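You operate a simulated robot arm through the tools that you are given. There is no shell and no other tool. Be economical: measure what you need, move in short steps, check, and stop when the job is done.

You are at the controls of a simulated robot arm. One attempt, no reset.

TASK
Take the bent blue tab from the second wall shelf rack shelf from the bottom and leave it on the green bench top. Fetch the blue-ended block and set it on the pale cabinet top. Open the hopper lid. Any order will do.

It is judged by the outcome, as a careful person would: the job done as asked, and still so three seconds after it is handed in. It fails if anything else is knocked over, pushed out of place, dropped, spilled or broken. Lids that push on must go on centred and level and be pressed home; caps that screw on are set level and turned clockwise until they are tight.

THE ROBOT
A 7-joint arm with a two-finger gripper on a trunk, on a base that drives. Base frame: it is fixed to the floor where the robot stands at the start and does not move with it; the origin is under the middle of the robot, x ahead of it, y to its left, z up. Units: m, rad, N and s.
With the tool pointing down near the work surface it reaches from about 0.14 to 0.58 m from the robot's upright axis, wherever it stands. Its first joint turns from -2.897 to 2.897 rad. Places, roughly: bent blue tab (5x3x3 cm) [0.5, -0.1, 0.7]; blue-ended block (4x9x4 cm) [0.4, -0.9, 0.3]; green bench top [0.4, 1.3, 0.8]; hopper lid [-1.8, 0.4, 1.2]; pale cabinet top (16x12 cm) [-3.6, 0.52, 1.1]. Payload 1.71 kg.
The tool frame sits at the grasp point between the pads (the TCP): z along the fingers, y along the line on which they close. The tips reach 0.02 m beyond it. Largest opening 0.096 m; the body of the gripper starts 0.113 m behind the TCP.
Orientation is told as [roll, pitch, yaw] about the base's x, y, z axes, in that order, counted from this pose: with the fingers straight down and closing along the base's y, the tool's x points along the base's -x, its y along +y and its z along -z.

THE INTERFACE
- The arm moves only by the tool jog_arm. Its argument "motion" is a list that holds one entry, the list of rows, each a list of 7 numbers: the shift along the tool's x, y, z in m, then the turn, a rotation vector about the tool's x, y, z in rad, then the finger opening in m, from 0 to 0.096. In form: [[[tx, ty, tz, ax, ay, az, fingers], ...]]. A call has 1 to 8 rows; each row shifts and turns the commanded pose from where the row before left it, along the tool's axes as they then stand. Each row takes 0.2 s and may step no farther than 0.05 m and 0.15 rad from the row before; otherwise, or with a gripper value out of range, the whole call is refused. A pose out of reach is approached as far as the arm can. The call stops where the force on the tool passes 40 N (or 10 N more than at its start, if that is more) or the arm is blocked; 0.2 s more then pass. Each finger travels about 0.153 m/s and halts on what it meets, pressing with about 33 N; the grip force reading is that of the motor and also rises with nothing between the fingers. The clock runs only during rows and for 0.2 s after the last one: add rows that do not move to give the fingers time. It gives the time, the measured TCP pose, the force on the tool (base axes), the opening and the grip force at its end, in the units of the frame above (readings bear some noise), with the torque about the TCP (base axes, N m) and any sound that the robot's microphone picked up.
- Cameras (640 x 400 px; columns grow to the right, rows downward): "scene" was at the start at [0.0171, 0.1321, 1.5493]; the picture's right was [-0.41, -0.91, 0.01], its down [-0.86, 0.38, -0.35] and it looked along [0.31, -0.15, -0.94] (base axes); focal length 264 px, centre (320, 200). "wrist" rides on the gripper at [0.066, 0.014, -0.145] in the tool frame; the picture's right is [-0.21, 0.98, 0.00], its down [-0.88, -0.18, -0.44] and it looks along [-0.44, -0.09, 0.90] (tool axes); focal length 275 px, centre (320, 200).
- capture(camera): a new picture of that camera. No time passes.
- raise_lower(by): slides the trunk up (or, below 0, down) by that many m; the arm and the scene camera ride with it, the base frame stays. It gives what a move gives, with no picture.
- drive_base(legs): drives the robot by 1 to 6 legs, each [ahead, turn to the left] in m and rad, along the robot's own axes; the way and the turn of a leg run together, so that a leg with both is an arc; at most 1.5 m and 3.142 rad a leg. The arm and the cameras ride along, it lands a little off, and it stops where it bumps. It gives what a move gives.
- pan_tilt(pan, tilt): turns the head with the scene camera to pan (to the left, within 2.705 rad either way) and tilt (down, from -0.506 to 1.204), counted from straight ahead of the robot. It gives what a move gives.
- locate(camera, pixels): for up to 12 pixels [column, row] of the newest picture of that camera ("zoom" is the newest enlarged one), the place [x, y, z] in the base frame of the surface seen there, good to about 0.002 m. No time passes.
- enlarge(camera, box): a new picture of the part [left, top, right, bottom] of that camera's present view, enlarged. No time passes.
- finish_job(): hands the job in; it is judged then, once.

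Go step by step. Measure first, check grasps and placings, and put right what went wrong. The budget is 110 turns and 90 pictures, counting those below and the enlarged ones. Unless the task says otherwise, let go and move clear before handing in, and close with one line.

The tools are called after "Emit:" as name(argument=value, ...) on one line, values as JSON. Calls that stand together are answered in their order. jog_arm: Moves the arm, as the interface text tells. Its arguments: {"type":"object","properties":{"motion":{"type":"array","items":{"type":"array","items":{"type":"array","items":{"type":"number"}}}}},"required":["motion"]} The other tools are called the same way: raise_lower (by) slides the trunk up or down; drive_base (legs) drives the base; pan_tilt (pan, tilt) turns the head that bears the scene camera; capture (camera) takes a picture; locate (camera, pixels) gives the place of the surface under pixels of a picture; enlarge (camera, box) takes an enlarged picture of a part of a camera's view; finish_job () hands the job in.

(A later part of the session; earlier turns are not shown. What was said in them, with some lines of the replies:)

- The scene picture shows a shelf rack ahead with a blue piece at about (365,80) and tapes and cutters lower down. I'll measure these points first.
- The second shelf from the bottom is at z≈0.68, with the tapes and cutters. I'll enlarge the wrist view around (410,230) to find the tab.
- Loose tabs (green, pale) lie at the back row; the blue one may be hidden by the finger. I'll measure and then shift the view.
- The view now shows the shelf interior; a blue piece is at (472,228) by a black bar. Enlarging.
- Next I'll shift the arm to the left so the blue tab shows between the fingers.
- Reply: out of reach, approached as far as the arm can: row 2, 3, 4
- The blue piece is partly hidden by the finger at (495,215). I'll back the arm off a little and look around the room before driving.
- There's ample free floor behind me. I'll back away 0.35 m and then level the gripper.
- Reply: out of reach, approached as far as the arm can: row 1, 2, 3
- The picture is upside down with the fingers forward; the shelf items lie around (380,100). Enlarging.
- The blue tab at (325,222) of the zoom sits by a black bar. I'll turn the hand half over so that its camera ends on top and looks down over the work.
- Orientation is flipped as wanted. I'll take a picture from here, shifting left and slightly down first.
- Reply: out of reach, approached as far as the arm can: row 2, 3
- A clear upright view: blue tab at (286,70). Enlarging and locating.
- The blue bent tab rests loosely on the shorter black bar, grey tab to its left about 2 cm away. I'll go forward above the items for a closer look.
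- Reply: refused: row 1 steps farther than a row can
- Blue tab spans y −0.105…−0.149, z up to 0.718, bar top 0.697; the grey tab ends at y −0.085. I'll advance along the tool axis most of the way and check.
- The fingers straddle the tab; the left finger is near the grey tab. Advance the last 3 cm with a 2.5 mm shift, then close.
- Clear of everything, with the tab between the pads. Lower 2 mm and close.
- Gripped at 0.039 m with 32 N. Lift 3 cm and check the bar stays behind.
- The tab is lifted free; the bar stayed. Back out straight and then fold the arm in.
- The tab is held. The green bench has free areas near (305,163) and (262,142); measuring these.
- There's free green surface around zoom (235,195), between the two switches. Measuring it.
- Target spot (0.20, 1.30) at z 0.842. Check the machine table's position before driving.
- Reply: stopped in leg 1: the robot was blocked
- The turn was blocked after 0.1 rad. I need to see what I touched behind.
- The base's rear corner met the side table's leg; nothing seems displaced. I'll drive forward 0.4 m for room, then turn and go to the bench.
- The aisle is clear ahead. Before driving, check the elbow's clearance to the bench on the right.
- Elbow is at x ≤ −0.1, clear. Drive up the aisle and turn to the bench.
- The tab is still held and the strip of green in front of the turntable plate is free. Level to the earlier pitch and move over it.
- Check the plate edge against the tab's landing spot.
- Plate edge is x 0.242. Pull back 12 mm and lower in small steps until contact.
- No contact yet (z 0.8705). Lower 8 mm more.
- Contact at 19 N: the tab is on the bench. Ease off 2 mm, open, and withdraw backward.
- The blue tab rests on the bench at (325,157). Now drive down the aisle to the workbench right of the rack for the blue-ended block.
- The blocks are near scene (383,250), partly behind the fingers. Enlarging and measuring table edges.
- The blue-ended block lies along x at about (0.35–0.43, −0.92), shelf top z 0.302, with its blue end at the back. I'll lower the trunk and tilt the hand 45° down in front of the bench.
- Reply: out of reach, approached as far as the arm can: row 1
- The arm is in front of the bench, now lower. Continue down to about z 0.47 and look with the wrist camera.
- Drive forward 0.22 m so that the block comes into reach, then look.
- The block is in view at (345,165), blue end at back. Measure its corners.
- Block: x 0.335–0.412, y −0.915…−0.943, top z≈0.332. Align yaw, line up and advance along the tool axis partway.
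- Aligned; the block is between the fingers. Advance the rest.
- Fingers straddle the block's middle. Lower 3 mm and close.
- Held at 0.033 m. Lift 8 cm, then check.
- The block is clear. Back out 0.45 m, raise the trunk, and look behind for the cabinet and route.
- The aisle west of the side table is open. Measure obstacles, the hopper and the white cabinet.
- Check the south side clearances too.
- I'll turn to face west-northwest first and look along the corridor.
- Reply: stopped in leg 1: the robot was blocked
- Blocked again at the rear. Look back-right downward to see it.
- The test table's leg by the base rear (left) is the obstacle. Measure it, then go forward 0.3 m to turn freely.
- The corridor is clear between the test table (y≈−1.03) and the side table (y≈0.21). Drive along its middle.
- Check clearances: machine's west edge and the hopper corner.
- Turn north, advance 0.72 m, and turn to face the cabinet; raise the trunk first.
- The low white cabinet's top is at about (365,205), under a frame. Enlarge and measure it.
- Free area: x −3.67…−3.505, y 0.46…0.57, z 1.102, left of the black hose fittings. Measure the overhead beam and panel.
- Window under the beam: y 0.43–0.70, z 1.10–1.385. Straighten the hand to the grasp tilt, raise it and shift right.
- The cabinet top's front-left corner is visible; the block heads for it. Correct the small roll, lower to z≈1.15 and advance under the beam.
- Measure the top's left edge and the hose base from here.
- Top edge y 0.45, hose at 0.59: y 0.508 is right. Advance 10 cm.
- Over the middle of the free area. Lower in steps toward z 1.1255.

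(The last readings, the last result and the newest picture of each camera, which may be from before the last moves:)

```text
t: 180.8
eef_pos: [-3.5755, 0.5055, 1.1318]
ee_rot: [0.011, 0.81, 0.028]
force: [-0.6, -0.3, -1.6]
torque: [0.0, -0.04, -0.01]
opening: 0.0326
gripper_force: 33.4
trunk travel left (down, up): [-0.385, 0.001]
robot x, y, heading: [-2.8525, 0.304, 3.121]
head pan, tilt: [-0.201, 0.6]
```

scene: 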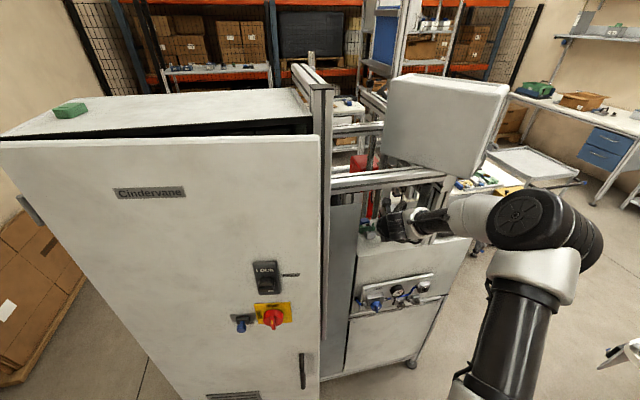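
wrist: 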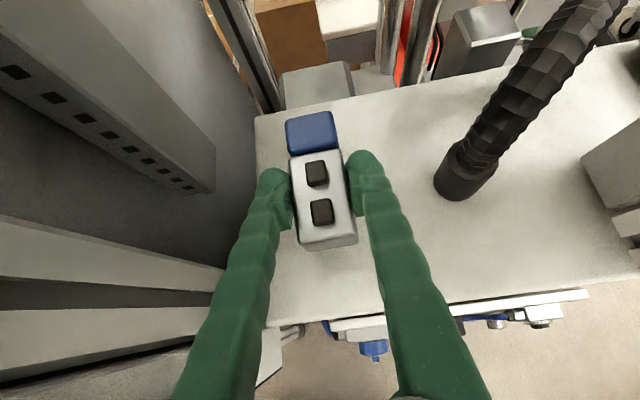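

Emit:
jog_arm(motion=[[[-0.0022, 0, 0.0021, 0, 0, 0, 0.022], [-0.0022, 0, 0.0021, 0, 0, 0, 0.022], [0, 0, 0, 0, 0, 0, 0.022]]])

Emit:
capture(camera="wrist")

```text
t: 181.6
eef_pos: [-3.5763, 0.5076, 1.1284]
ee_rot: [0.014, 0.817, 0.028]
force: [-2.2, -0.3, 22.3]
torque: [-0.06, 0.19, 0.02]
opening: 0.0329
gripper_force: 32.8
trunk travel left (down, up): [-0.385, 0.001]
robot x, y, heading: [-2.8497, 0.3018, 3.12]
head pan, tilt: [-0.201, 0.6]
```

```text
23 pictures are left
```

wrist: 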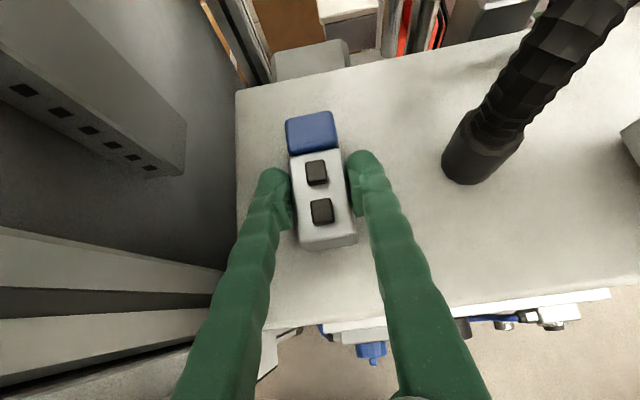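

Contact at 22 N; block seated. Ease, open and back off along the tool axis.

Emit:
jog_arm(motion=[[[0.0015, 0, -0.0014, 0, 0, 0, 0.022], [0, 0, 0, 0, 0, 0, 0.035], [0, 0, 0, 0, 0, 0, 0.048], [0, 0, 0, 0, 0, 0, 0.05], [-0.005, 0, -0.025, 0, 0, 0, 0.05], [-0.01, 0, -0.04, 0, 0, 0, 0.05], [-0.01, 0, -0.045, 0, 0, 0, 0.05], [0, 0, 0, 0, 0, 0, 0.05]]])

Emit:
capture(camera="wrist")

```text
t: 183.4
eef_pos: [-3.4779, 0.5089, 1.1801]
ee_rot: [0.009, 0.808, 0.025]
force: [0.3, -0.5, -0.6]
torque: [0.01, -0.01, -0.01]
opening: 0.0499
gripper_force: 0.0
trunk travel left (down, up): [-0.385, 0.001]
robot x, y, heading: [-2.8501, 0.3007, 3.119]
head pan, tilt: [-0.201, 0.6]
```

```text
22 pictures are left
```

wrist: 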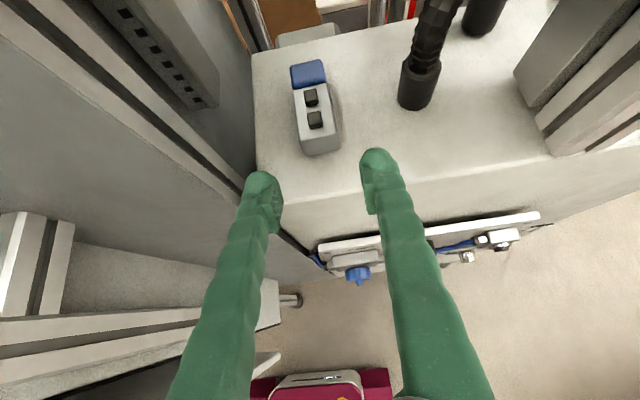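

The block stands on the cabinet top at (315,115). Now go round to the corridor south of the hopper.

Emit:
drive_base(legs=[[-0.2, 0], [0, 1.59], [0.7, 0]])

Emit:
drive_base(legs=[[0, 1.571]])

Emit:
pan_tilt(pan=0.7, tilt=0.5)

Emit:
capture(camera="scene")

```text
t: 186.8
eef_pos: [-3.2726, 0.2948, 1.2029]
ee_rot: [0.037, 0.841, 0.384]
force: [0.3, 0.4, 0.3]
torque: [0.02, 0.02, 0.0]
opening: 0.0498
gripper_force: 0.1
trunk travel left (down, up): [-0.385, 0.001]
robot x, y, heading: [-2.6487, 0.3033, -2.801]
head pan, tilt: [-0.201, 0.6]
stopped in leg 2: the force on the tool passed its limit at 58 N (the readings are from after the stop); the commanded pose is now the measured one
```

```text
t: 188.5
eef_pos: [-3.2456, 0.1565, 1.2058]
ee_rot: [0.044, 0.843, 0.62]
force: [-0.6, -0.8, 1.2]
torque: [0.13, -0.04, -0.07]
opening: 0.0499
gripper_force: 0.1
trunk travel left (down, up): [-0.385, 0.001]
robot x, y, heading: [-2.6493, 0.3021, -2.56]
head pan, tilt: [-0.201, 0.6]
stopped in leg 1: the robot was blocked; the commanded pose is now the measured one
```

```text
t: 189.7
eef_pos: [-3.2401, 0.1636, 1.2088]
ee_rot: [0.044, 0.85, 0.616]
force: [0.3, -0.2, 0.0]
torque: [0.03, -0.01, -0.03]
opening: 0.0501
gripper_force: 0.1
trunk travel left (down, up): [-0.385, 0.001]
robot x, y, heading: [-2.6495, 0.2989, -2.561]
head pan, tilt: [0.7, 0.499]
```

```text
21 pictures are left
```

scene: 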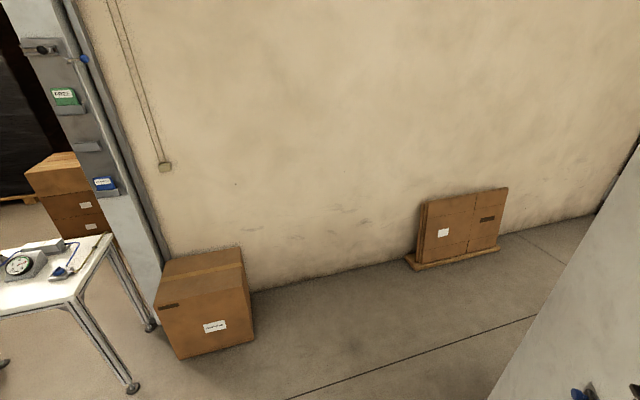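

The hand touched the tall cabinet's front while turning. I must stop and inspect before moving on.

Emit:
pan_tilt(pan=-0.6, tilt=0.7)

Emit:
capture(camera="scene")

Emit:
capture(camera="wrist")

```text
t: 191.2
eef_pos: [-3.2388, 0.1633, 1.2086]
ee_rot: [0.043, 0.851, 0.617]
force: [0.5, 0.1, 0.7]
torque: [0.01, 0.0, 0.01]
opening: 0.05
gripper_force: 0.1
trunk travel left (down, up): [-0.385, 0.001]
robot x, y, heading: [-2.6492, 0.3016, -2.564]
head pan, tilt: [-0.6, 0.7]
```

```text
20 pictures are left
```

scene: 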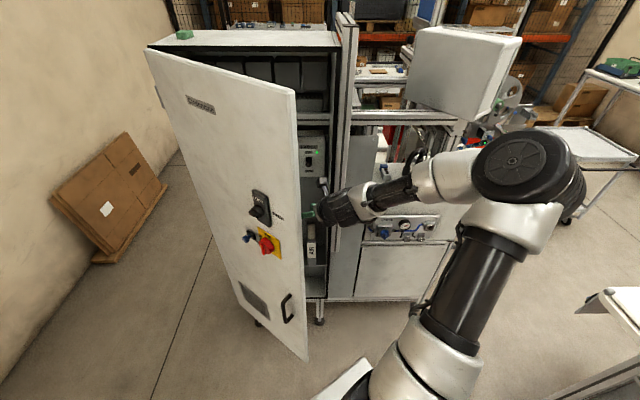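

```text
19 pictures are left
```

wrist: 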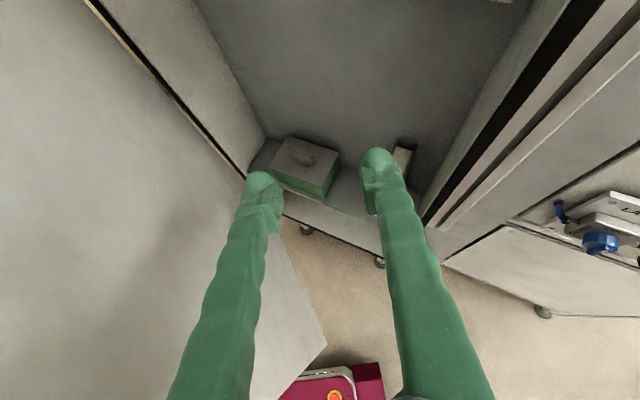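

The door of the tall cabinet was ajar and my hand swung it wider; I must put it back as it was. Measure it now.

Emit:
locate(camera="scene", pixels=[[290, 95], [152, 52], [302, 340], [260, 80], [240, 150], [285, 200], [160, 47], [330, 40], [328, 100], [322, 290], [283, 310], [290, 270]])

```text
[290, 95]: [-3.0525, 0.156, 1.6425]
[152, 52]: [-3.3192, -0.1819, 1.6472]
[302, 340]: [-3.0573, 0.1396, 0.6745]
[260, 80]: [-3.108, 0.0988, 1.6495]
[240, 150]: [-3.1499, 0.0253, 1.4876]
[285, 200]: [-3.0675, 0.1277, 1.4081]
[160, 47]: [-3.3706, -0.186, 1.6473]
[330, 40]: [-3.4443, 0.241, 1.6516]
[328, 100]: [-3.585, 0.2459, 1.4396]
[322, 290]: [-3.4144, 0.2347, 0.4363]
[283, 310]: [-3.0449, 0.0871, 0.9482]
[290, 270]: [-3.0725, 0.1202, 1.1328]
```

Door free edge is now at (−3.05, 0.16), hinge at (−3.33, −0.185). I'll draw the hand out along its own axis, then turn back to the heading I had for the earlier picture so I can compare.

Emit:
jog_arm(motion=[[[0, 0, -0.04, 0, 0, 0, 0.02], [0, 0, -0.04, 0, 0, 0, 0.0], [0, 0, -0.04, 0, 0, 0, 0.0], [0, 0, -0.04, 0, 0, 0, 0.0], [0, 0, -0.04, 0, 0, 0, 0.0], [0, 0, 0, 0, 0, 0, 0.0]]])

Emit:
drive_base(legs=[[0, -0.595]])

Emit:
pan_tilt(pan=-0.2, tilt=0.6)

Emit:
capture(camera="scene")

```text
t: 192.2
eef_pos: [-3.124, 0.2346, 1.3186]
ee_rot: [0.052, 0.872, 0.628]
force: [0.0, 0.3, 0.3]
torque: [0.02, 0.06, -0.01]
opening: 0.0002
gripper_force: 29.3
trunk travel left (down, up): [-0.385, 0.001]
robot x, y, heading: [-2.6487, 0.2995, -2.565]
head pan, tilt: [-0.6, 0.7]
stopped in row 5: the arm was blocked; the commanded pose is now the measured one
```

```text
t: 194.5
eef_pos: [-3.0835, 0.5168, 1.3173]
ee_rot: [0.053, 0.869, 0.026]
force: [0.2, -0.7, -0.6]
torque: [-0.02, 0.01, -0.02]
opening: 0.0
gripper_force: 29.3
trunk travel left (down, up): [-0.385, 0.001]
robot x, y, heading: [-2.6451, 0.3004, 3.123]
head pan, tilt: [-0.6, 0.7]
```

```text
t: 195.4
eef_pos: [-3.0649, 0.5166, 1.3223]
ee_rot: [0.058, 0.883, 0.03]
force: [0.0, -0.1, 0.0]
torque: [-0.01, 0.03, 0.03]
opening: 0.0002
gripper_force: 29.2
trunk travel left (down, up): [-0.385, 0.001]
robot x, y, heading: [-2.6487, 0.2984, 3.118]
head pan, tilt: [-0.201, 0.6]
```

```text
18 pictures are left
```

scene: 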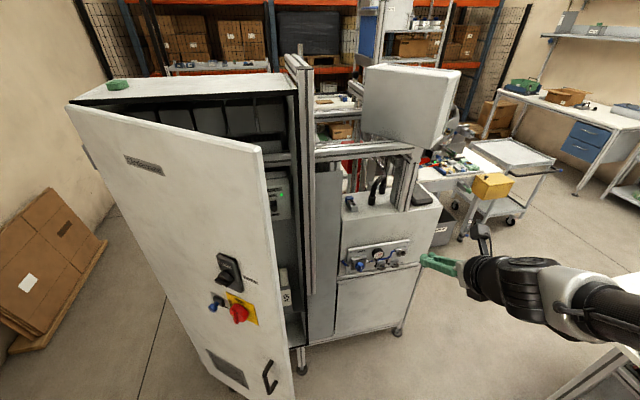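

Nothing else shifted (green box, rail match the earlier picture). In the earlier picture the door's red knob was at (270,257) and handle at (294,310); now (238,313) and (268,375). I'll bring the closed fingers in front of the door's blank face.

Emit:
locate(camera="scene", pixels=[[238, 313], [262, 340], [268, 365], [272, 300], [230, 275], [258, 150], [250, 330]])

Emit:
jog_arm(motion=[[[-0.049, 0, 0, 0, 0, 0, 0.0], [-0.049, 0, -0.005, 0, 0, 0, 0.0], [-0.049, 0, -0.005, 0, 0, 0, 0.0], [-0.049, 0, -0.005, 0, 0, 0, 0.0], [0, 0, 0, 0, 0, 0, 0.0]]])

```text
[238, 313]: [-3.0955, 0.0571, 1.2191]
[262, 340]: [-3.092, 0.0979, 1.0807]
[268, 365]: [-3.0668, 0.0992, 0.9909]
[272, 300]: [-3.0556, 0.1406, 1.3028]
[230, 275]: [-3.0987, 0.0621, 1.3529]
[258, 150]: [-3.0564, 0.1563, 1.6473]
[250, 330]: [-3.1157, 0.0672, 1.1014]
```

```text
t: 196.6
eef_pos: [-2.9554, 0.5795, 1.2056]
ee_rot: [0.051, 0.884, 0.027]
force: [0.1, -0.5, -0.3]
torque: [-0.02, -0.02, 0.01]
opening: 0.0001
gripper_force: 30.1
out of reach, approached as far as the arm can: row 2, 3, 4
trunk travel left (down, up): [-0.385, 0.001]
robot x, y, heading: [-2.645, 0.296, 3.121]
head pan, tilt: [-0.201, 0.6]
```

Now move across to y≈0.14 in front of the door.

Emit:
jog_arm(motion=[[[0, -0.05, 0, 0, 0, 0, 0], [0, -0.05, 0, 0, 0, 0, 0], [0, -0.05, 0, 0, 0, 0, 0], [0, -0.05, 0, 0, 0, 0, 0], [0, -0.05, 0, 0, 0, 0, 0], [0, -0.05, 0, 0, 0, 0, 0], [0, -0.05, 0, 0, 0, 0, 0], [0, -0.05, 0, 0, 0, 0, 0]]])

```text
t: 198.4
eef_pos: [-3.112, 0.3915, 1.2896]
ee_rot: [0.061, 0.887, 0.03]
force: [-0.1, -0.2, -0.1]
torque: [0.02, -0.03, -0.07]
opening: 0.0
gripper_force: 29.4
out of reach, approached as far as the arm can: row 1, 2, 3, 4, 5, 6, 7, 8
trunk travel left (down, up): [-0.385, 0.001]
robot x, y, heading: [-2.6487, 0.2986, 3.124]
head pan, tilt: [-0.201, 0.6]
```

The arm can't fold that close. I'll reposition to the south-east of the door, facing its outer face, and push from there.

Emit:
drive_base(legs=[[0, -1.553], [-0.65, 0]])

Emit:
drive_base(legs=[[0, 0.84]])

Emit:
pan_tilt(pan=0, tilt=0.6)

Emit:
capture(camera="scene")

```text
t: 204.3
eef_pos: [-2.5566, 0.6995, 1.2843]
ee_rot: [0.066, 0.872, -1.539]
force: [-0.6, -2.8, 1.4]
torque: [-0.03, 0.01, -0.01]
opening: 0.0001
gripper_force: 29.5
trunk travel left (down, up): [-0.385, 0.001]
robot x, y, heading: [-2.6522, 0.2215, 1.578]
head pan, tilt: [-0.201, 0.6]
stopped in leg 2: the robot was blocked; the commanded pose is now the measured one
```

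```text
t: 207.3
eef_pos: [-2.9212, 0.5932, 1.2956]
ee_rot: [0.063, 0.889, -0.697]
force: [-0.3, 0.3, -1.0]
torque: [-0.03, 0.0, -0.02]
opening: 0.0
gripper_force: 29.0
trunk travel left (down, up): [-0.385, 0.001]
robot x, y, heading: [-2.6533, 0.2244, 2.421]
head pan, tilt: [-0.201, 0.6]
```

```text
t: 208.1
eef_pos: [-2.9194, 0.6035, 1.3102]
ee_rot: [0.065, 0.928, -0.715]
force: [0.8, 0.6, 0.4]
torque: [-0.01, 0.03, 0.06]
opening: 0.0
gripper_force: 29.0
trunk travel left (down, up): [-0.385, 0.001]
robot x, y, heading: [-2.649, 0.2244, 2.423]
head pan, tilt: [0.0, 0.6]
```

```text
17 pictures are left
```

scene: 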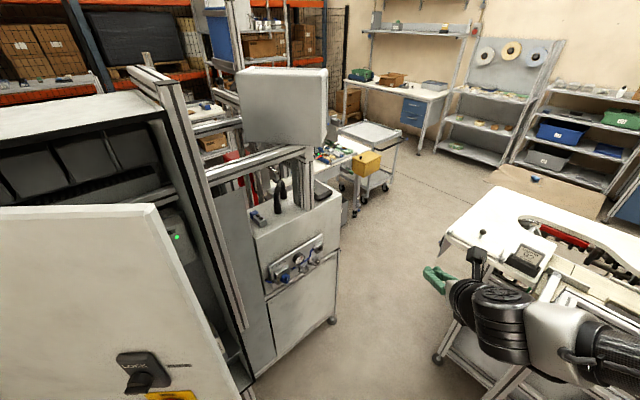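

Reversing was blocked after 7 cm, maybe by the door's edge against the base. Measure the door again.

Emit:
locate(camera="scene", pixels=[[150, 210], [20, 215], [225, 370], [185, 395], [140, 375]])

Emit:
pan_tilt(pan=1.2, tilt=1.1)

Emit:
capture(camera="scene")

```text
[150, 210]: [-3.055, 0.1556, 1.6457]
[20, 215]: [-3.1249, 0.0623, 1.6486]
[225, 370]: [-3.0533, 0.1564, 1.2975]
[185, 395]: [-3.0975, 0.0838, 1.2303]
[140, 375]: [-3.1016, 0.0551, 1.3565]
```

```text
t: 209.4
eef_pos: [-2.9218, 0.6052, 1.3093]
ee_rot: [0.067, 0.922, -0.712]
force: [0.5, -0.7, -0.6]
torque: [0.02, -0.02, 0.01]
opening: 0.0
gripper_force: 29.2
trunk travel left (down, up): [-0.385, 0.001]
robot x, y, heading: [-2.6507, 0.2208, 2.423]
head pan, tilt: [1.201, 1.1]
```

```text
16 pictures are left
```

scene: 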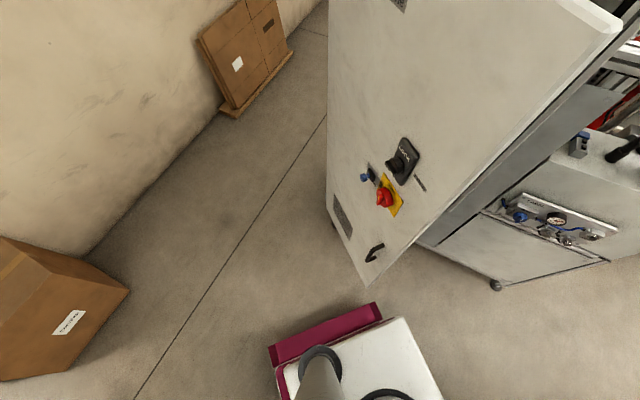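

The base is clear of the door now. Check the right/rear side, where the block may have come from.

Emit:
pan_tilt(pan=-1.9, tilt=0.8)

Emit:
capture(camera="scene")

```text
t: 212.1
eef_pos: [-2.9217, 0.6034, 1.3093]
ee_rot: [0.066, 0.925, -0.712]
force: [0.2, -0.2, 0.1]
torque: [0.02, 0.0, 0.02]
opening: 0.0001
gripper_force: 29.0
trunk travel left (down, up): [-0.385, 0.001]
robot x, y, heading: [-2.6538, 0.2254, 2.422]
head pan, tilt: [-1.901, 0.799]
```

```text
15 pictures are left
```

scene: 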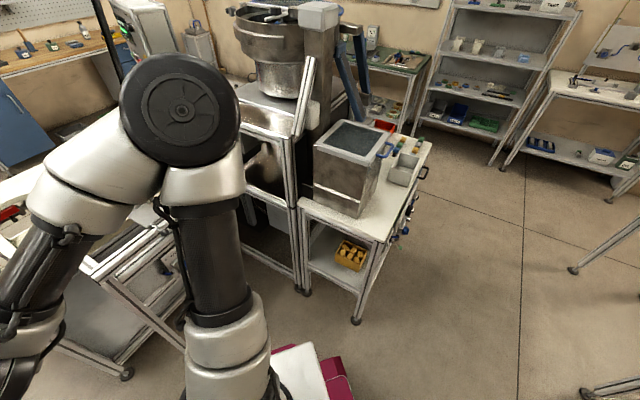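

No obstacle near. Turn right (hand away from the door) round to face south, go 0.55 m, then continue turning to face the door.

Emit:
drive_base(legs=[[0, -2.0], [0, -1.99], [0.55, 0]])

```text
t: 222.3
eef_pos: [-2.5661, -0.2248, 1.338]
ee_rot: [0.079, 0.972, 2.026]
force: [0.2, -0.4, -0.1]
torque: [0.05, -0.03, 0.05]
opening: 0.0
gripper_force: 30.0
trunk travel left (down, up): [-0.385, 0.001]
robot x, y, heading: [-2.6439, 0.2222, -1.112]
head pan, tilt: [-1.901, 0.799]
stopped in leg 2: the robot was blocked; the commanded pose is now the measured one
```

Blocked once more; look toward the door side (pan −1.8).

Emit:
pan_tilt(pan=-1.8, tilt=0.7)

Emit:
capture(camera="scene")

Emit:
locate(camera="scene", pixels=[[320, 200], [200, 200], [440, 200], [320, 100], [320, 300]])

```text
t: 223.0
eef_pos: [-2.5656, -0.2215, 1.3389]
ee_rot: [0.082, 0.973, 2.029]
force: [0.3, 1.4, -0.5]
torque: [0.04, -0.02, 0.0]
opening: 0.0002
gripper_force: 29.4
trunk travel left (down, up): [-0.385, 0.001]
robot x, y, heading: [-2.643, 0.2252, -1.111]
head pan, tilt: [-1.799, 0.7]
```

```text
14 pictures are left
```

scene: 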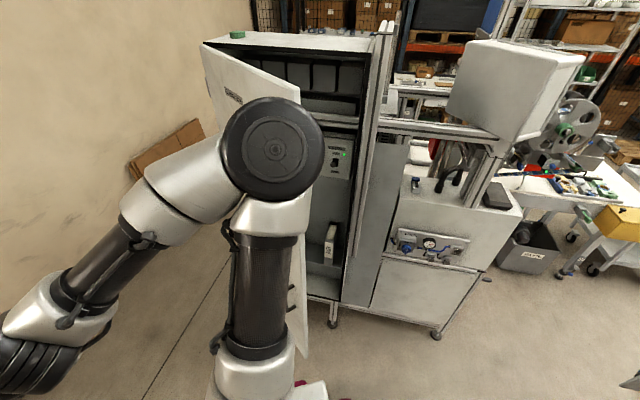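

```text
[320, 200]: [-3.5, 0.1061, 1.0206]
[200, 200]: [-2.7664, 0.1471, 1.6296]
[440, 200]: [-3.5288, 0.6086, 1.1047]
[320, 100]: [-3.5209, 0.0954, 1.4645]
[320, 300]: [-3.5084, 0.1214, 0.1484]
```

The elbow met the door's free edge. Driving forward (south-east) takes it away from the door; then I'll turn to face the door's outer side.

Emit:
drive_base(legs=[[0.6, 0], [0, -1.3], [0, -1.26]])

Emit:
pan_tilt(pan=0, tilt=0.6)

Emit:
capture(camera="scene")

```text
t: 227.4
eef_pos: [-2.3547, -0.7436, 1.3619]
ee_rot: [0.085, 0.998, 1.949]
force: [0.6, 1.1, -0.2]
torque: [-0.01, 0.05, -0.02]
opening: 0.0
gripper_force: 29.4
trunk travel left (down, up): [-0.385, 0.001]
robot x, y, heading: [-2.3822, -0.3105, -1.191]
head pan, tilt: [-1.799, 0.7]
stopped in leg 2: the robot was blocked; the commanded pose is now the measured one
```

```text
t: 229.2
eef_pos: [-2.3563, -0.7464, 1.3632]
ee_rot: [0.088, 1.004, 1.951]
force: [-0.3, -0.7, -0.6]
torque: [0.0, 0.02, -0.03]
opening: 0.0001
gripper_force: 29.2
trunk travel left (down, up): [-0.385, 0.001]
robot x, y, heading: [-2.3828, -0.313, -1.19]
head pan, tilt: [0.0, 0.6]
```

```text
13 pictures are left
```

scene: 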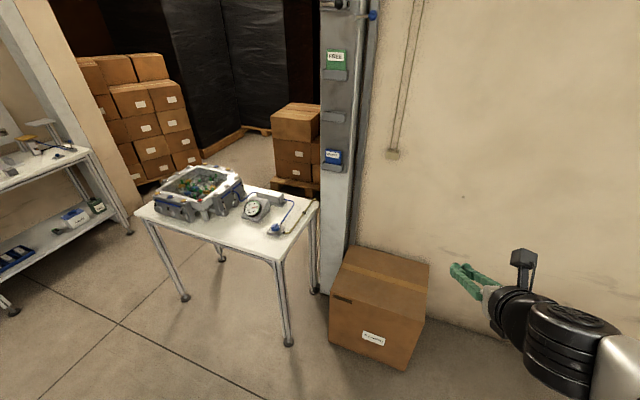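

Blocked in open space: likely the arm is folded against the robot itself. Extend the arm forward to a healthier posture, then turn.

Emit:
jog_arm(motion=[[[-0.015, 0, 0.045, 0, 0, 0, 0], [-0.015, 0, 0.045, 0, 0, 0, 0], [-0.015, 0, 0.045, 0, 0, 0, 0], [-0.02, 0, 0.02, 0, 0, 0, 0], [0, 0, 0, 0, 0, 0, 0]]])

Emit:
drive_base(legs=[[0, -1.25], [0, -1.2]])

```text
t: 230.4
eef_pos: [-2.3322, -0.8338, 1.2196]
ee_rot: [0.081, 0.971, 1.959]
force: [-0.1, 0.5, -0.1]
torque: [-0.01, -0.02, 0.02]
opening: 0.0
gripper_force: 29.5
out of reach, approached as far as the arm can: row 1
trunk travel left (down, up): [-0.385, 0.001]
robot x, y, heading: [-2.3807, -0.3127, -1.187]
head pan, tilt: [0.0, 0.6]
```

```text
t: 238.1
eef_pos: [-2.7417, 0.0746, 1.2204]
ee_rot: [0.078, 0.972, -0.519]
force: [-0.3, 0.2, 0.4]
torque: [0.0, -0.03, -0.02]
opening: 0.0
gripper_force: 29.9
trunk travel left (down, up): [-0.385, 0.001]
robot x, y, heading: [-2.3825, -0.3193, 2.611]
head pan, tilt: [0.0, 0.6]
```

Facing the door now. Shift the hand left and down, then drive 0.24 m closer.

Emit:
jog_arm(motion=[[[0, -0.041, 0, 0, 0, 0, 0], [0, -0.041, 0, 0, 0, 0, 0], [0, -0.04, 0, 0, 0, 0, 0], [-0.029, 0, 0.02, 0, 0, 0, 0], [-0.029, 0, 0.02, 0, 0, 0, 0], [0, 0, 0, 0, 0, 0, 0]]])

Emit:
drive_base(legs=[[0.24, 0]])

Emit:
capture(camera="scene")

```text
t: 239.5
eef_pos: [-2.8189, -0.0042, 1.1596]
ee_rot: [0.084, 0.997, -0.527]
force: [1.0, -0.1, -0.8]
torque: [-0.07, 0.02, -0.01]
opening: 0.0002
gripper_force: 29.4
out of reach, approached as far as the arm can: row 1, 2, 4
trunk travel left (down, up): [-0.385, 0.001]
robot x, y, heading: [-2.3799, -0.3206, 2.615]
head pan, tilt: [0.0, 0.6]
```

```text
t: 241.4
eef_pos: [-3.0302, 0.1159, 1.1529]
ee_rot: [0.078, 0.985, -0.522]
force: [-1.3, 0.1, -0.4]
torque: [-0.05, -0.07, -0.03]
opening: 0.0
gripper_force: 29.4
trunk travel left (down, up): [-0.385, 0.001]
robot x, y, heading: [-2.591, -0.1939, 2.613]
head pan, tilt: [0.0, 0.6]
```

```text
12 pictures are left
```

scene: 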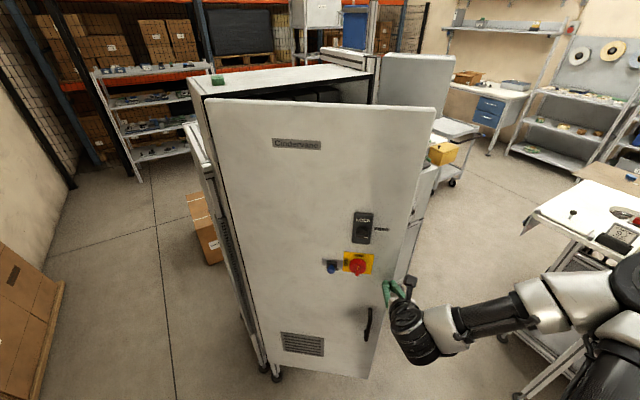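

Fingertips are right in front of the door, between knob and handle. Push it partway, arcing left a bit.

Emit:
jog_arm(motion=[[[0, -0.02, 0, 0, 0, 0, 0], [0.0265, -0.006, 0.04, 0, 0, 0, 0], [0.0265, -0.006, 0.04, 0, 0, 0, 0], [0.0265, -0.007, 0.04, 0, 0, 0, 0], [0.0265, -0.008, 0.04, 0, 0, 0, 0], [0, 0, 0, 0, 0, 0, 0]]])

Emit:
capture(camera="scene")

```text
t: 242.8
eef_pos: [-3.2074, 0.1793, 1.1666]
ee_rot: [0.08, 1.004, -0.521]
force: [-0.3, -0.1, 0.3]
torque: [-0.04, -0.02, 0.06]
opening: 0.0
gripper_force: 29.5
out of reach, approached as far as the arm can: row 1
trunk travel left (down, up): [-0.385, 0.001]
robot x, y, heading: [-2.5919, -0.2008, 2.61]
head pan, tilt: [0.0, 0.6]
```

```text
11 pictures are left
```

scene: 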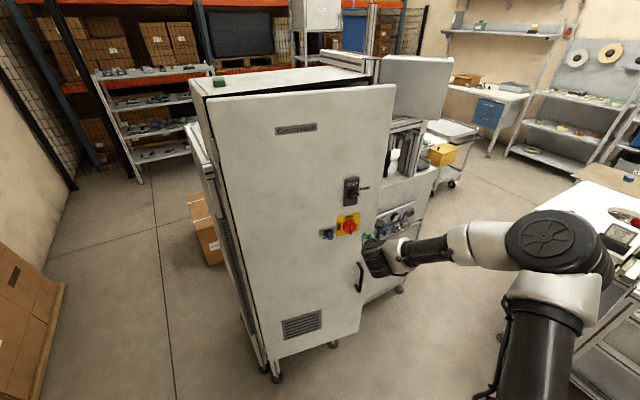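

The door moves easily. Measure its free edge now.

Emit:
locate(camera="scene", pixels=[[390, 92], [300, 95], [215, 105], [347, 226], [370, 68], [366, 200]])

```text
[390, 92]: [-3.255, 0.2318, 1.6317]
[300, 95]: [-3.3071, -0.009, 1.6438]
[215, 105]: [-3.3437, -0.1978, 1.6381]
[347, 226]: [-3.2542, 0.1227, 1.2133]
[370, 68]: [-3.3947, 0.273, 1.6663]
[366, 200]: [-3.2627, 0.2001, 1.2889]
```

The door is now at about 11.7°; from knob and lock pixels of the earlier picture I compute the original at about 5°. Push on slowly.

Emit:
jog_arm(motion=[[[0.0054, -0.001, 0.0084, 0, 0, 0, 0], [0.0054, -0.001, 0.0084, 0, 0, 0, 0], [0.0054, -0.001, 0.0084, 0, 0, 0, 0], [0.0054, -0.001, 0.0084, 0, 0, 0, 0], [0.003, -0.001, 0.0045, 0, 0, 0, 0], [0.003, -0.001, 0.0045, 0, 0, 0, 0], [0.003, -0.001, 0.0045, 0, 0, 0, 0], [0, 0, 0, 0, 0, 0, 0]]])

Emit:
capture(camera="scene")

Emit:
locate(camera="scene", pixels=[[388, 90], [385, 92], [300, 94], [215, 105], [346, 224], [380, 90]])

```text
t: 244.6
eef_pos: [-3.2613, 0.2061, 1.1663]
ee_rot: [0.08, 1.005, -0.523]
force: [0.4, -0.1, -0.3]
torque: [0.0, 0.01, 0.01]
opening: 0.0002
gripper_force: 29.1
trunk travel left (down, up): [-0.385, 0.001]
robot x, y, heading: [-2.5941, -0.1929, 2.612]
head pan, tilt: [0.0, 0.6]
```

```text
10 pictures are left
```

scene: 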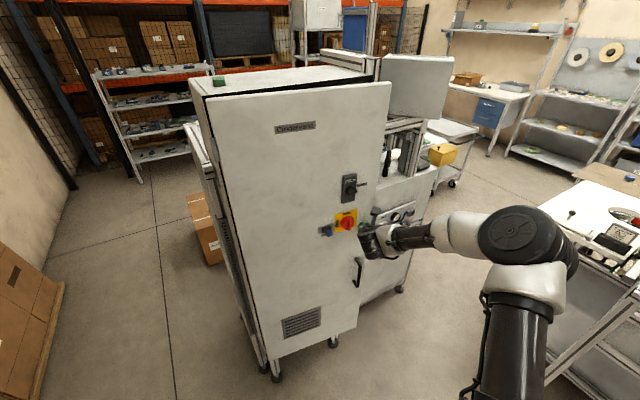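

```text
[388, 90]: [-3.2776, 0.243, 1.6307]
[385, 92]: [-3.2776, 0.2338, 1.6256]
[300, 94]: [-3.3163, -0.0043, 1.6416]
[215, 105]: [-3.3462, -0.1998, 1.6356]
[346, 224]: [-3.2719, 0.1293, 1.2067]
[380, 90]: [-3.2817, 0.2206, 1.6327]
```

Now 8.8°. Another 2.5 cm to reach about 5°.

Emit:
jog_arm(motion=[[[0.003, -0.001, 0.0045, 0, 0, 0, 0], [0.003, -0.001, 0.0045, 0, 0, 0, 0], [0.003, -0.001, 0.0045, 0, 0, 0, 0], [0.003, -0.001, 0.0045, 0, 0, 0, 0], [0.002, -0.001, 0.003, 0, 0, 0, 0], [0, 0, 0, 0, 0, 0, 0]]])

Emit:
capture(camera="scene")

Emit:
locate(camera="scene", pixels=[[384, 89], [382, 92], [300, 92], [215, 105], [345, 222], [376, 90]])

```text
t: 246.0
eef_pos: [-3.2859, 0.2152, 1.166]
ee_rot: [0.08, 1.003, -0.521]
force: [1.6, 0.6, 0.0]
torque: [0.04, 0.0, -0.01]
opening: 0.0
gripper_force: 29.5
trunk travel left (down, up): [-0.385, 0.001]
robot x, y, heading: [-2.5908, -0.1923, 2.615]
head pan, tilt: [0.0, 0.6]
```

```text
9 pictures are left
```

scene: 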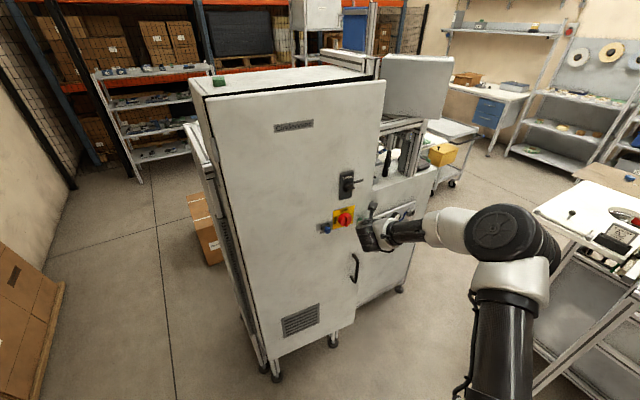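

```text
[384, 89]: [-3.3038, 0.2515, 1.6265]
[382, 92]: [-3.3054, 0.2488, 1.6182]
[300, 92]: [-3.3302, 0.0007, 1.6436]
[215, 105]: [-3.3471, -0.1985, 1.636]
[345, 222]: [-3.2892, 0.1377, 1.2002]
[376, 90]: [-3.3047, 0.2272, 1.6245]
```

The door's edge is at x −3.304, about 5°, as it was. Withdraw the hand and drive to the corridor spot south of the hopper.

Emit:
jog_arm(motion=[[[-0.0265, 0, -0.04, 0, 0, 0, 0], [-0.0265, 0, -0.04, 0, 0, 0, 0], [-0.01, 0, -0.015, 0, 0, 0, 0], [0, 0, 0, 0, 0, 0, 0]]])

Emit:
drive_base(legs=[[-0.1, 0], [0, -1.5], [0, -1.55], [0.72, 0], [0, 1.3], [0, 0.7]])

Emit:
pan_tilt(pan=0, tilt=0.6)

Emit:
capture(camera="scene")

```text
t: 247.0
eef_pos: [-3.1885, 0.1545, 1.1601]
ee_rot: [0.08, 1.004, -0.522]
force: [0.1, -0.1, -0.3]
torque: [-0.02, 0.0, 0.0]
opening: 0.0
gripper_force: 29.0
trunk travel left (down, up): [-0.385, 0.001]
robot x, y, heading: [-2.5897, -0.1931, 2.615]
head pan, tilt: [0.0, 0.6]
```

```text
t: 266.7
eef_pos: [-1.8411, 0.1591, 1.1601]
ee_rot: [0.08, 1.001, -1.583]
force: [0.8, 0.1, 0.5]
torque: [-0.02, 0.0, 0.01]
opening: 0.0
gripper_force: 29.7
trunk travel left (down, up): [-0.385, 0.001]
robot x, y, heading: [-1.8418, -0.5359, 1.549]
head pan, tilt: [0.0, 0.6]
```

```text
t: 267.3
eef_pos: [-1.8422, 0.1395, 1.1718]
ee_rot: [0.083, 1.018, -1.581]
force: [0.0, -0.1, 0.0]
torque: [-0.01, -0.02, -0.02]
opening: 0.0
gripper_force: 29.4
trunk travel left (down, up): [-0.385, 0.001]
robot x, y, heading: [-1.8453, -0.5301, 1.558]
head pan, tilt: [0.0, 0.6]
```

```text
8 pictures are left
```

scene: 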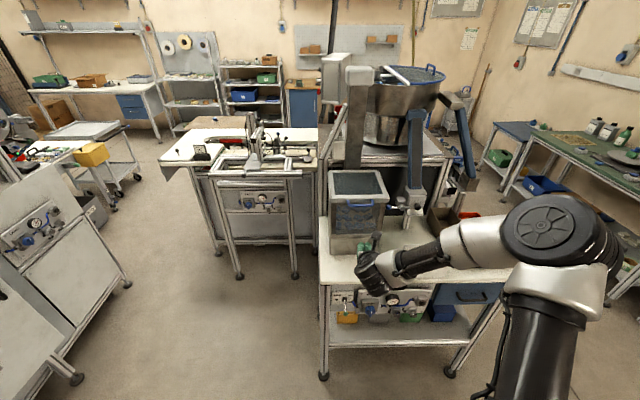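

Good position; the hopper is straight ahead with its blue handle at its near edge (360,205). Enlarge for detail and measure.

Emit:
enlarge(camera="scene", box=[296, 150, 424, 230])

Emit:
locate(camera="zoom", pixels=[[310, 270], [265, 272], [350, 272], [180, 255], [440, 255], [200, 110], [410, 110], [305, 262], [310, 280], [300, 180], [220, 272], [380, 272]])

```text
5.00 times, centred on (360, 190) of scene
```

zoom: 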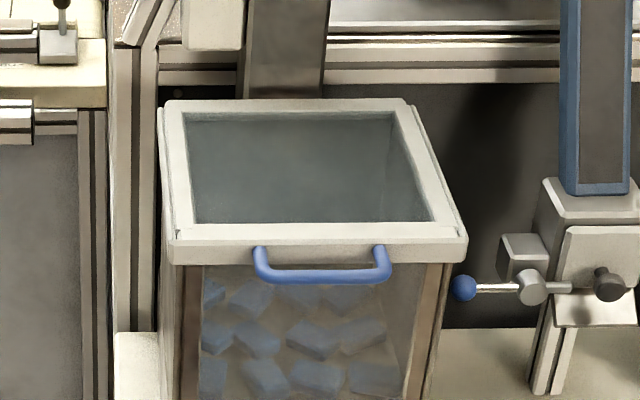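

```text
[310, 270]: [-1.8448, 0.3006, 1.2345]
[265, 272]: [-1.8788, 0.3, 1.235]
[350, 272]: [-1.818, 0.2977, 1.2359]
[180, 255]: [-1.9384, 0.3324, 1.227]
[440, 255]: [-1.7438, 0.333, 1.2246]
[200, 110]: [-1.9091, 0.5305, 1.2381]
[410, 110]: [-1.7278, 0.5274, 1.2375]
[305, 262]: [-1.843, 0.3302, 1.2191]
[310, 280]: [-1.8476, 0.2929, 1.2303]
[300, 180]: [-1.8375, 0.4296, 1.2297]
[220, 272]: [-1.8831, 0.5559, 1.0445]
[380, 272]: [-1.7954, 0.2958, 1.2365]
```

Handle bar: x −1.885…−1.795, y 0.297, z 1.235; the lid hinges at the back (y≈0.54). I'll level the closed fingers, draw back, then drive in so that they come under the bar.

Emit:
jog_arm(motion=[[[0, 0, 0, 0, 0.145, 0, 0], [0, 0, 0, 0, 0.145, 0, 0], [0, 0, 0, 0.07, 0.13, 0, 0], [0, 0, -0.05, 0, 0, 0, 0], [0, 0, -0.05, 0, 0, 0, 0], [0, 0, -0.04, 0, 0, 0, 0], [0, 0, 0, 0, 0, 0, 0]]])

```text
t: 268.9
eef_pos: [-1.8412, 0.0283, 1.1849]
ee_rot: [0.245, 1.441, -1.352]
force: [0.7, -1.0, 0.1]
torque: [0.03, -0.02, 0.03]
opening: 0.0001
gripper_force: 29.7
out of reach, approached as far as the arm can: row 6
trunk travel left (down, up): [-0.385, 0.001]
robot x, y, heading: [-1.8414, -0.5321, 1.552]
head pan, tilt: [0.0, 0.6]
```

Now drive 0.24 m forward and look with the wrist camera.

Emit:
drive_base(legs=[[0.24, 0]])

Emit:
capture(camera="wrist")

```text
t: 270.7
eef_pos: [-1.8393, 0.2738, 1.1825]
ee_rot: [0.22, 1.433, -1.373]
force: [0.6, 1.9, -0.1]
torque: [-0.01, 0.0, 0.01]
opening: 0.0
gripper_force: 29.8
trunk travel left (down, up): [-0.385, 0.001]
robot x, y, heading: [-1.8379, -0.2925, 1.552]
head pan, tilt: [0.0, 0.6]
```

```text
6 pictures are left
```

wrist: 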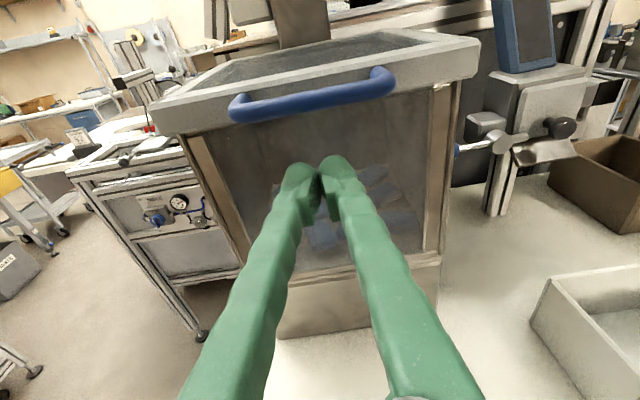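

The fingers are centred under the handle. Slide in 2.6 cm and lift along the hinge arc.

Emit:
jog_arm(motion=[[[0, 0, 0.026, 0, 0, 0, 0], [0.03, 0, 0, 0, 0, 0, 0], [0.045, 0, 0, 0, 0, 0, 0], [0.043, 0, 0, 0, 0, 0, 0], [0.0255, 0, 0.011, 0, 0, 0, 0], [0.0255, 0, 0.011, 0, 0, 0, 0], [0.0255, 0, 0.011, 0, 0, 0, 0], [0, 0, 0, 0, 0, 0, 0]]])

Emit:
capture(camera="wrist")

```text
t: 272.5
eef_pos: [-1.842, 0.3317, 1.3807]
ee_rot: [0.27, 1.452, -1.321]
force: [0.4, 0.4, -0.3]
torque: [0.0, -0.02, 0.0]
opening: 0.0
gripper_force: 29.7
trunk travel left (down, up): [-0.385, 0.001]
robot x, y, heading: [-1.8393, -0.291, 1.558]
head pan, tilt: [0.0, 0.6]
```

```text
5 pictures are left
```

wrist: 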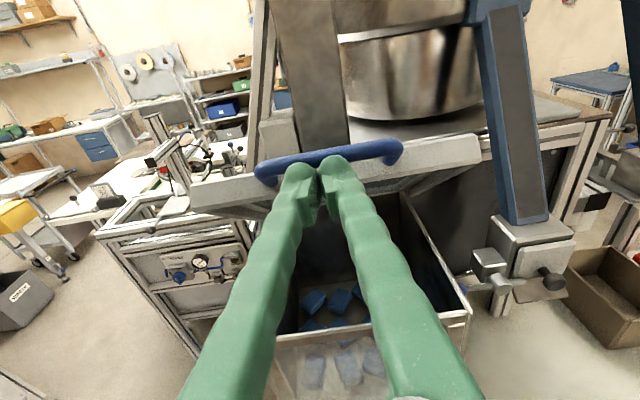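

The lid is about 40° up with the bar on the fingertips. Keep going forward and up along the arc.

Emit:
jog_arm(motion=[[[0.02, 0, 0.027, 0, 0, 0, 0], [0.02, 0, 0.027, 0, 0, 0, 0], [0.02, 0, 0.027, 0, 0, 0, 0], [0.017, 0, 0.038, 0, 0, 0, 0], [0.017, 0, 0.038, 0, 0, 0, 0], [0, 0, 0, 0, 0, 0, 0]]])

Emit:
capture(camera="wrist")

```text
t: 273.9
eef_pos: [-1.8419, 0.4969, 1.4585]
ee_rot: [0.296, 1.457, -1.295]
force: [0.3, -5.1, 24.8]
torque: [0.22, 0.08, 0.24]
opening: 0.006
gripper_force: 29.2
trunk travel left (down, up): [-0.385, 0.001]
robot x, y, heading: [-1.8438, -0.2918, 1.551]
head pan, tilt: [0.0, 0.6]
```

```text
4 pictures are left
```

wrist: 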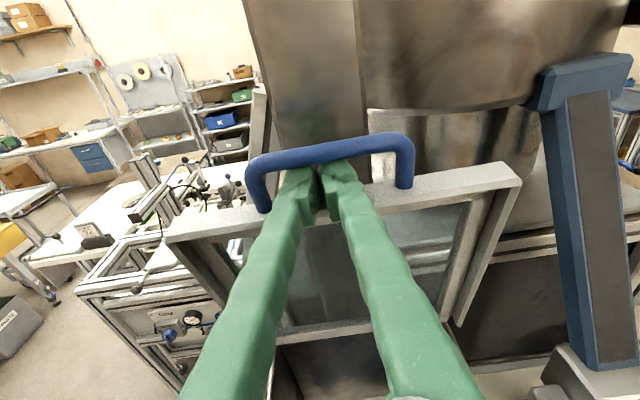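

The fingertips are threaded between bar and lid edge, pressing the edge a bit (25 N). Rise 8 mm and push forward to bring it past vertical.

Emit:
jog_arm(motion=[[[0.008, 0, 0.001, 0, 0, 0, 0], [0.004, 0, 0.02, 0, 0, 0, 0], [0.002, 0, 0.02, 0, 0, 0, 0], [0.002, 0, 0.02, 0, 0, 0, 0], [0, 0, 0, 0, 0, 0, 0]]])

Emit:
enlarge(camera="scene", box=[220, 80, 540, 280])

```text
t: 274.8
eef_pos: [-1.8433, 0.5228, 1.4672]
ee_rot: [0.29, 1.452, -1.302]
force: [2.2, -0.5, -17.6]
torque: [-0.07, 0.12, 0.27]
opening: 0.0061
gripper_force: 29.6
trunk travel left (down, up): [-0.385, 0.001]
robot x, y, heading: [-1.8371, -0.2937, 1.554]
head pan, tilt: [0.0, 0.6]
stopped in row 4: the force on the tool passed its limit at 105 N (the readings are from after the stop); the commanded pose is now the measured one
```

```text
2.00 times, centred on (380, 180) of scene
```

zoom: 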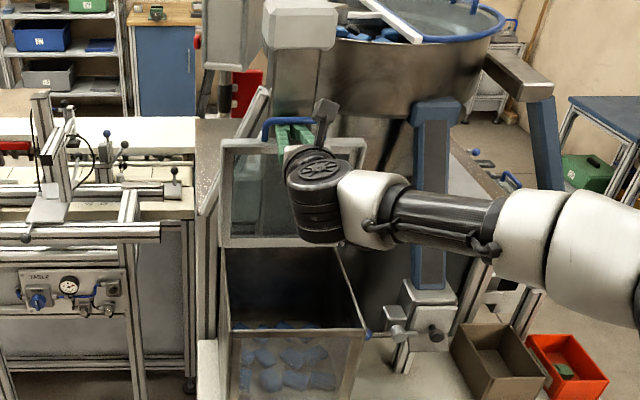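

The lid is about upright and the tips met something firm (stop or pillar). Measure its angle.

Emit:
locate(camera="zoom", pixels=[[228, 150], [224, 240], [245, 145], [265, 128], [270, 242], [300, 75], [285, 100], [225, 195], [230, 325], [345, 270]])

```text
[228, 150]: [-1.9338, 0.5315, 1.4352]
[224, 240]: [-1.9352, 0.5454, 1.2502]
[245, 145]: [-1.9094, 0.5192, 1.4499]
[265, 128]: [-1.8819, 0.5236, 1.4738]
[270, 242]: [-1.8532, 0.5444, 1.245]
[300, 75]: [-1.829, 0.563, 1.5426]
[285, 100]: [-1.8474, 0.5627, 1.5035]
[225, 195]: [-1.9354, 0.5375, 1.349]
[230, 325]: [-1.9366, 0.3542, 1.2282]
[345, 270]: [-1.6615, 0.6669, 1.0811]
```

Lid is at about 86°, its back nearly on the pillar (y 0.563). Neutralise the vertical force and back the fingers out slowly.

Emit:
jog_arm(motion=[[[-0.004, 0, 0, 0, 0, 0, 0], [0, 0, 0, 0, 0, 0, 0], [0.001, 0, -0.008, 0, 0, 0, 0], [0.001, 0, -0.008, 0, 0, 0, 0], [0.001, 0, -0.008, 0, 0, 0, 0], [0.001, 0, -0.008, 0, 0, 0, 0], [0.001, 0, -0.008, 0, 0, 0, 0], [0, 0, 0, 0, 0, 0, 0]]])

Emit:
locate(camera="scene", pixels=[[334, 155], [332, 200], [345, 152], [352, 144]])

```text
t: 276.1
eef_pos: [-1.8414, 0.481, 1.4601]
ee_rot: [0.219, 1.431, -1.372]
force: [-2.6, 16.1, -68.6]
torque: [-0.58, 0.25, 0.42]
opening: 0.0059
gripper_force: 29.1
trunk travel left (down, up): [-0.385, 0.001]
robot x, y, heading: [-1.8419, -0.2957, 1.552]
head pan, tilt: [0.0, 0.6]
stopped in row 6: the force on the tool passed its limit at 42 N (the readings are from after the stop); the commanded pose is now the measured one
```

```text
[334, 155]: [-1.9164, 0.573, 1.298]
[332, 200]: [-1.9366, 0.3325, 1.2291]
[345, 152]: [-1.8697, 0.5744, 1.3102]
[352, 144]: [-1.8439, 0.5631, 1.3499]
```

The bar presses the finger down (69 N): I'm too high in the slot. Lower 8 mm and check.

Emit:
jog_arm(motion=[[[-0.005, 0, 0, 0, 0, 0, 0], [-0.003, 0, 0, 0, 0, 0, 0], [0, 0, 0, 0, 0, 0, 0]]])

Emit:
capture(camera="wrist")

```text
t: 276.9
eef_pos: [-1.8414, 0.4807, 1.4597]
ee_rot: [0.263, 1.444, -1.33]
force: [-1.2, 13.8, -52.8]
torque: [-0.51, 0.23, 0.06]
opening: 0.0058
gripper_force: 29.5
trunk travel left (down, up): [-0.385, 0.001]
robot x, y, heading: [-1.8407, -0.294, 1.557]
head pan, tilt: [0.0, 0.6]
```

```text
2 pictures are left
```

wrist: 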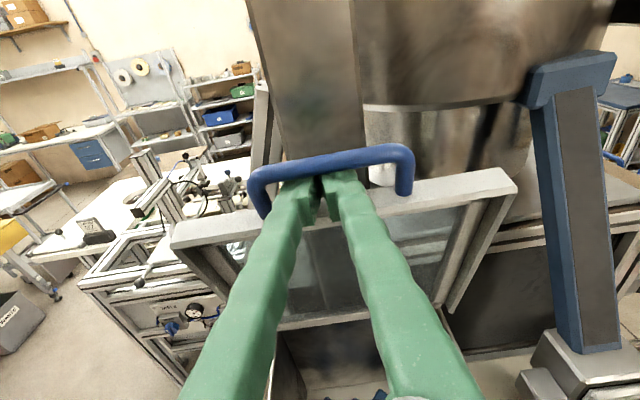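

The finger is wedged at an angle in the handle slot and dragged the lid back to ~75°. I'll tip the fingers slightly upward to match the slot, push the lid back upright, then withdraw along the slot.

Emit:
jog_arm(motion=[[[0, 0, 0, 0, 0.1, 0, 0], [0, 0, 0, 0, 0.1, 0, 0], [0.004, 0, 0.012, 0, 0, 0, 0], [0.002, 0, 0.012, 0, 0, 0, 0], [0, 0, 0.012, 0, 0, 0, 0], [0, 0, 0, 0, 0, 0, 0]]])

```text
t: 277.9
eef_pos: [-1.8414, 0.4787, 1.4597]
ee_rot: [2.583, 1.511, 1.002]
force: [-2.8, 17.6, -74.7]
torque: [-0.5, 0.07, 0.87]
opening: 0.0062
gripper_force: 29.5
trunk travel left (down, up): [-0.385, 0.001]
robot x, y, heading: [-1.8417, -0.2927, 1.553]
head pan, tilt: [0.0, 0.6]
stopped in row 5: the force on the tool passed its limit at 65 N (the readings are from after the stop); the commanded pose is now the measured one
```

Still loaded 75 N downward from the bar. Lower the command 15 mm to unload and read again.

Emit:
jog_arm(motion=[[[-0.008, 0, 0, 0, 0, 0, 0], [-0.008, 0, 0, 0, 0, 0, 0], [0, 0, 0, 0, 0, 0, 0]]])

```text
t: 278.7
eef_pos: [-1.8412, 0.4797, 1.4589]
ee_rot: [2.745, 1.486, 1.155]
force: [-2.1, 10.3, -38.5]
torque: [-0.24, 0.09, 0.28]
opening: 0.0058
gripper_force: 29.7
trunk travel left (down, up): [-0.385, 0.001]
robot x, y, heading: [-1.8375, -0.2937, 1.551]
head pan, tilt: [0.0, 0.6]
```

Unloading linearly; lower the command another 16 mm.

Emit:
jog_arm(motion=[[[-0.008, 0, 0, 0, 0, 0, 0], [-0.008, 0, 0, 0, 0, 0, 0], [0, 0, 0, 0, 0, 0, 0]]])

```text
t: 279.5
eef_pos: [-1.842, 0.4748, 1.4523]
ee_rot: [2.801, 1.47, 1.213]
force: [-0.2, 0.1, 0.3]
torque: [0.02, 0.03, -0.02]
opening: 0.0
gripper_force: 29.0
trunk travel left (down, up): [-0.385, 0.001]
robot x, y, heading: [-1.843, -0.2943, 1.55]
head pan, tilt: [0.0, 0.6]
```

Free now: zero force and fingers shut, so the lid holds itself. Withdraw back and slightly down.

Emit:
jog_arm(motion=[[[-0.001, 0, -0.01, 0, 0, 0, 0], [-0.001, 0, -0.012, 0, 0, 0, 0], [-0.001, 0, -0.015, 0, 0, 0, 0], [-0.001, 0, -0.02, 0, 0, 0, 0], [0, 0, -0.03, 0, 0, 0, 0], [0, 0, 0, 0, 0, 0, 0]]])

Emit:
capture(camera="wrist")

Emit:
locate(camera="wrist", pixels=[[330, 110], [300, 190], [400, 200], [230, 250], [480, 190], [330, 300], [200, 200]])

```text
t: 280.9
eef_pos: [-1.8432, 0.3896, 1.4365]
ee_rot: [2.797, 1.475, 1.209]
force: [-0.9, 0.1, 0.2]
torque: [0.0, 0.02, 0.01]
opening: 0.0
gripper_force: 29.2
trunk travel left (down, up): [-0.385, 0.001]
robot x, y, heading: [-1.8406, -0.2929, 1.55]
head pan, tilt: [0.0, 0.6]
```

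```text
1 pictures are left
```

wrist: 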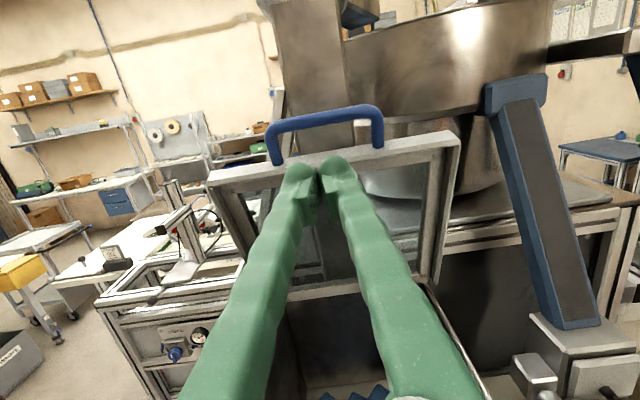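

```text
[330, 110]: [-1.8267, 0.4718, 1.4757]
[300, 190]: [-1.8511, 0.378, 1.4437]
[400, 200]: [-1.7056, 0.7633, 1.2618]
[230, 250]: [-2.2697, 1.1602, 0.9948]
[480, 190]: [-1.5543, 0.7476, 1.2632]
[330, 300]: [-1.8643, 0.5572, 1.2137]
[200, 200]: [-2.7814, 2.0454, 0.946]
```

The lid stands at about 73° unaided. I'll push its underside a bit more upright with the fingertips, then retreat.

Emit:
jog_arm(motion=[[[-0.05, 0, 0, 0, 0, 0, 0], [-0.015, 0, 0, 0, 0, 0, 0], [0, 0, 0.035, 0, 0, 0, 0], [0, 0, 0.035, 0, 0, 0, 0], [0, 0, 0.02, 0, 0, 0, 0], [0, 0, 0.015, 0, 0, 0, 0], [0, 0, 0.01, 0, 0, 0, 0], [0, 0, 0, 0, 0, 0, 0]]])

```text
t: 282.7
eef_pos: [-1.8378, 0.5083, 1.3831]
ee_rot: [2.802, 1.472, 1.214]
force: [0.8, -2.0, -0.3]
torque: [0.01, 0.0, 0.01]
opening: 0.0
gripper_force: 29.3
trunk travel left (down, up): [-0.385, 0.001]
robot x, y, heading: [-1.8392, -0.2918, 1.55]
head pan, tilt: [0.0, 0.6]
```

Lid is now at about 85° with only 2 N contact. Retreat straight back clear of it and back the base off a little.

Emit:
jog_arm(motion=[[[0, 0, -0.02, 0, 0, 0, 0], [0, 0, -0.04, 0, 0, 0, 0], [0, 0, -0.045, 0, 0, 0, 0], [0, 0, -0.045, 0, 0, 0, 0], [0, 0, 0, 0, 0, 0, 0]]])

Emit:
drive_base(legs=[[-0.2, 0]])

Emit:
capture(camera="scene")

```text
t: 283.9
eef_pos: [-1.8399, 0.359, 1.3689]
ee_rot: [2.806, 1.475, 1.22]
force: [-0.2, 0.5, 0.0]
torque: [0.03, -0.01, -0.01]
opening: 0.0001
gripper_force: 30.1
trunk travel left (down, up): [-0.385, 0.001]
robot x, y, heading: [-1.8432, -0.2909, 1.551]
head pan, tilt: [0.0, 0.6]
```

```text
t: 285.6
eef_pos: [-1.8447, 0.1648, 1.3627]
ee_rot: [2.785, 1.481, 1.195]
force: [-0.4, -0.1, -0.6]
torque: [0.04, 0.0, 0.02]
opening: 0.0
gripper_force: 30.1
trunk travel left (down, up): [-0.385, 0.001]
robot x, y, heading: [-1.8447, -0.4947, 1.555]
head pan, tilt: [0.0, 0.6]
```

```text
0 pictures are left
```

scene: 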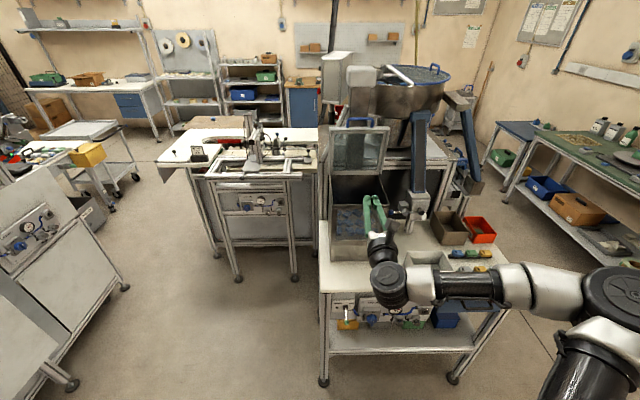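

The last picture shows the hopper lid standing open at (358,148), unaided, with the hand clear of it. The tab and the block are in place, so I'm handing the job in.

Emit:
finish_job()

```text
The job is handed in.
```

All three tasks are done and handed in: the bent blue tab is on the green bench top, the blue-ended block is on the pale cabinet top, and the hopper lid stands open by itself at about 85°. On the way, my hand swung the tall cabinet's ajar door wider; I pushed it back to about 5° open, my estimate from earlier pictures of how it stood before.
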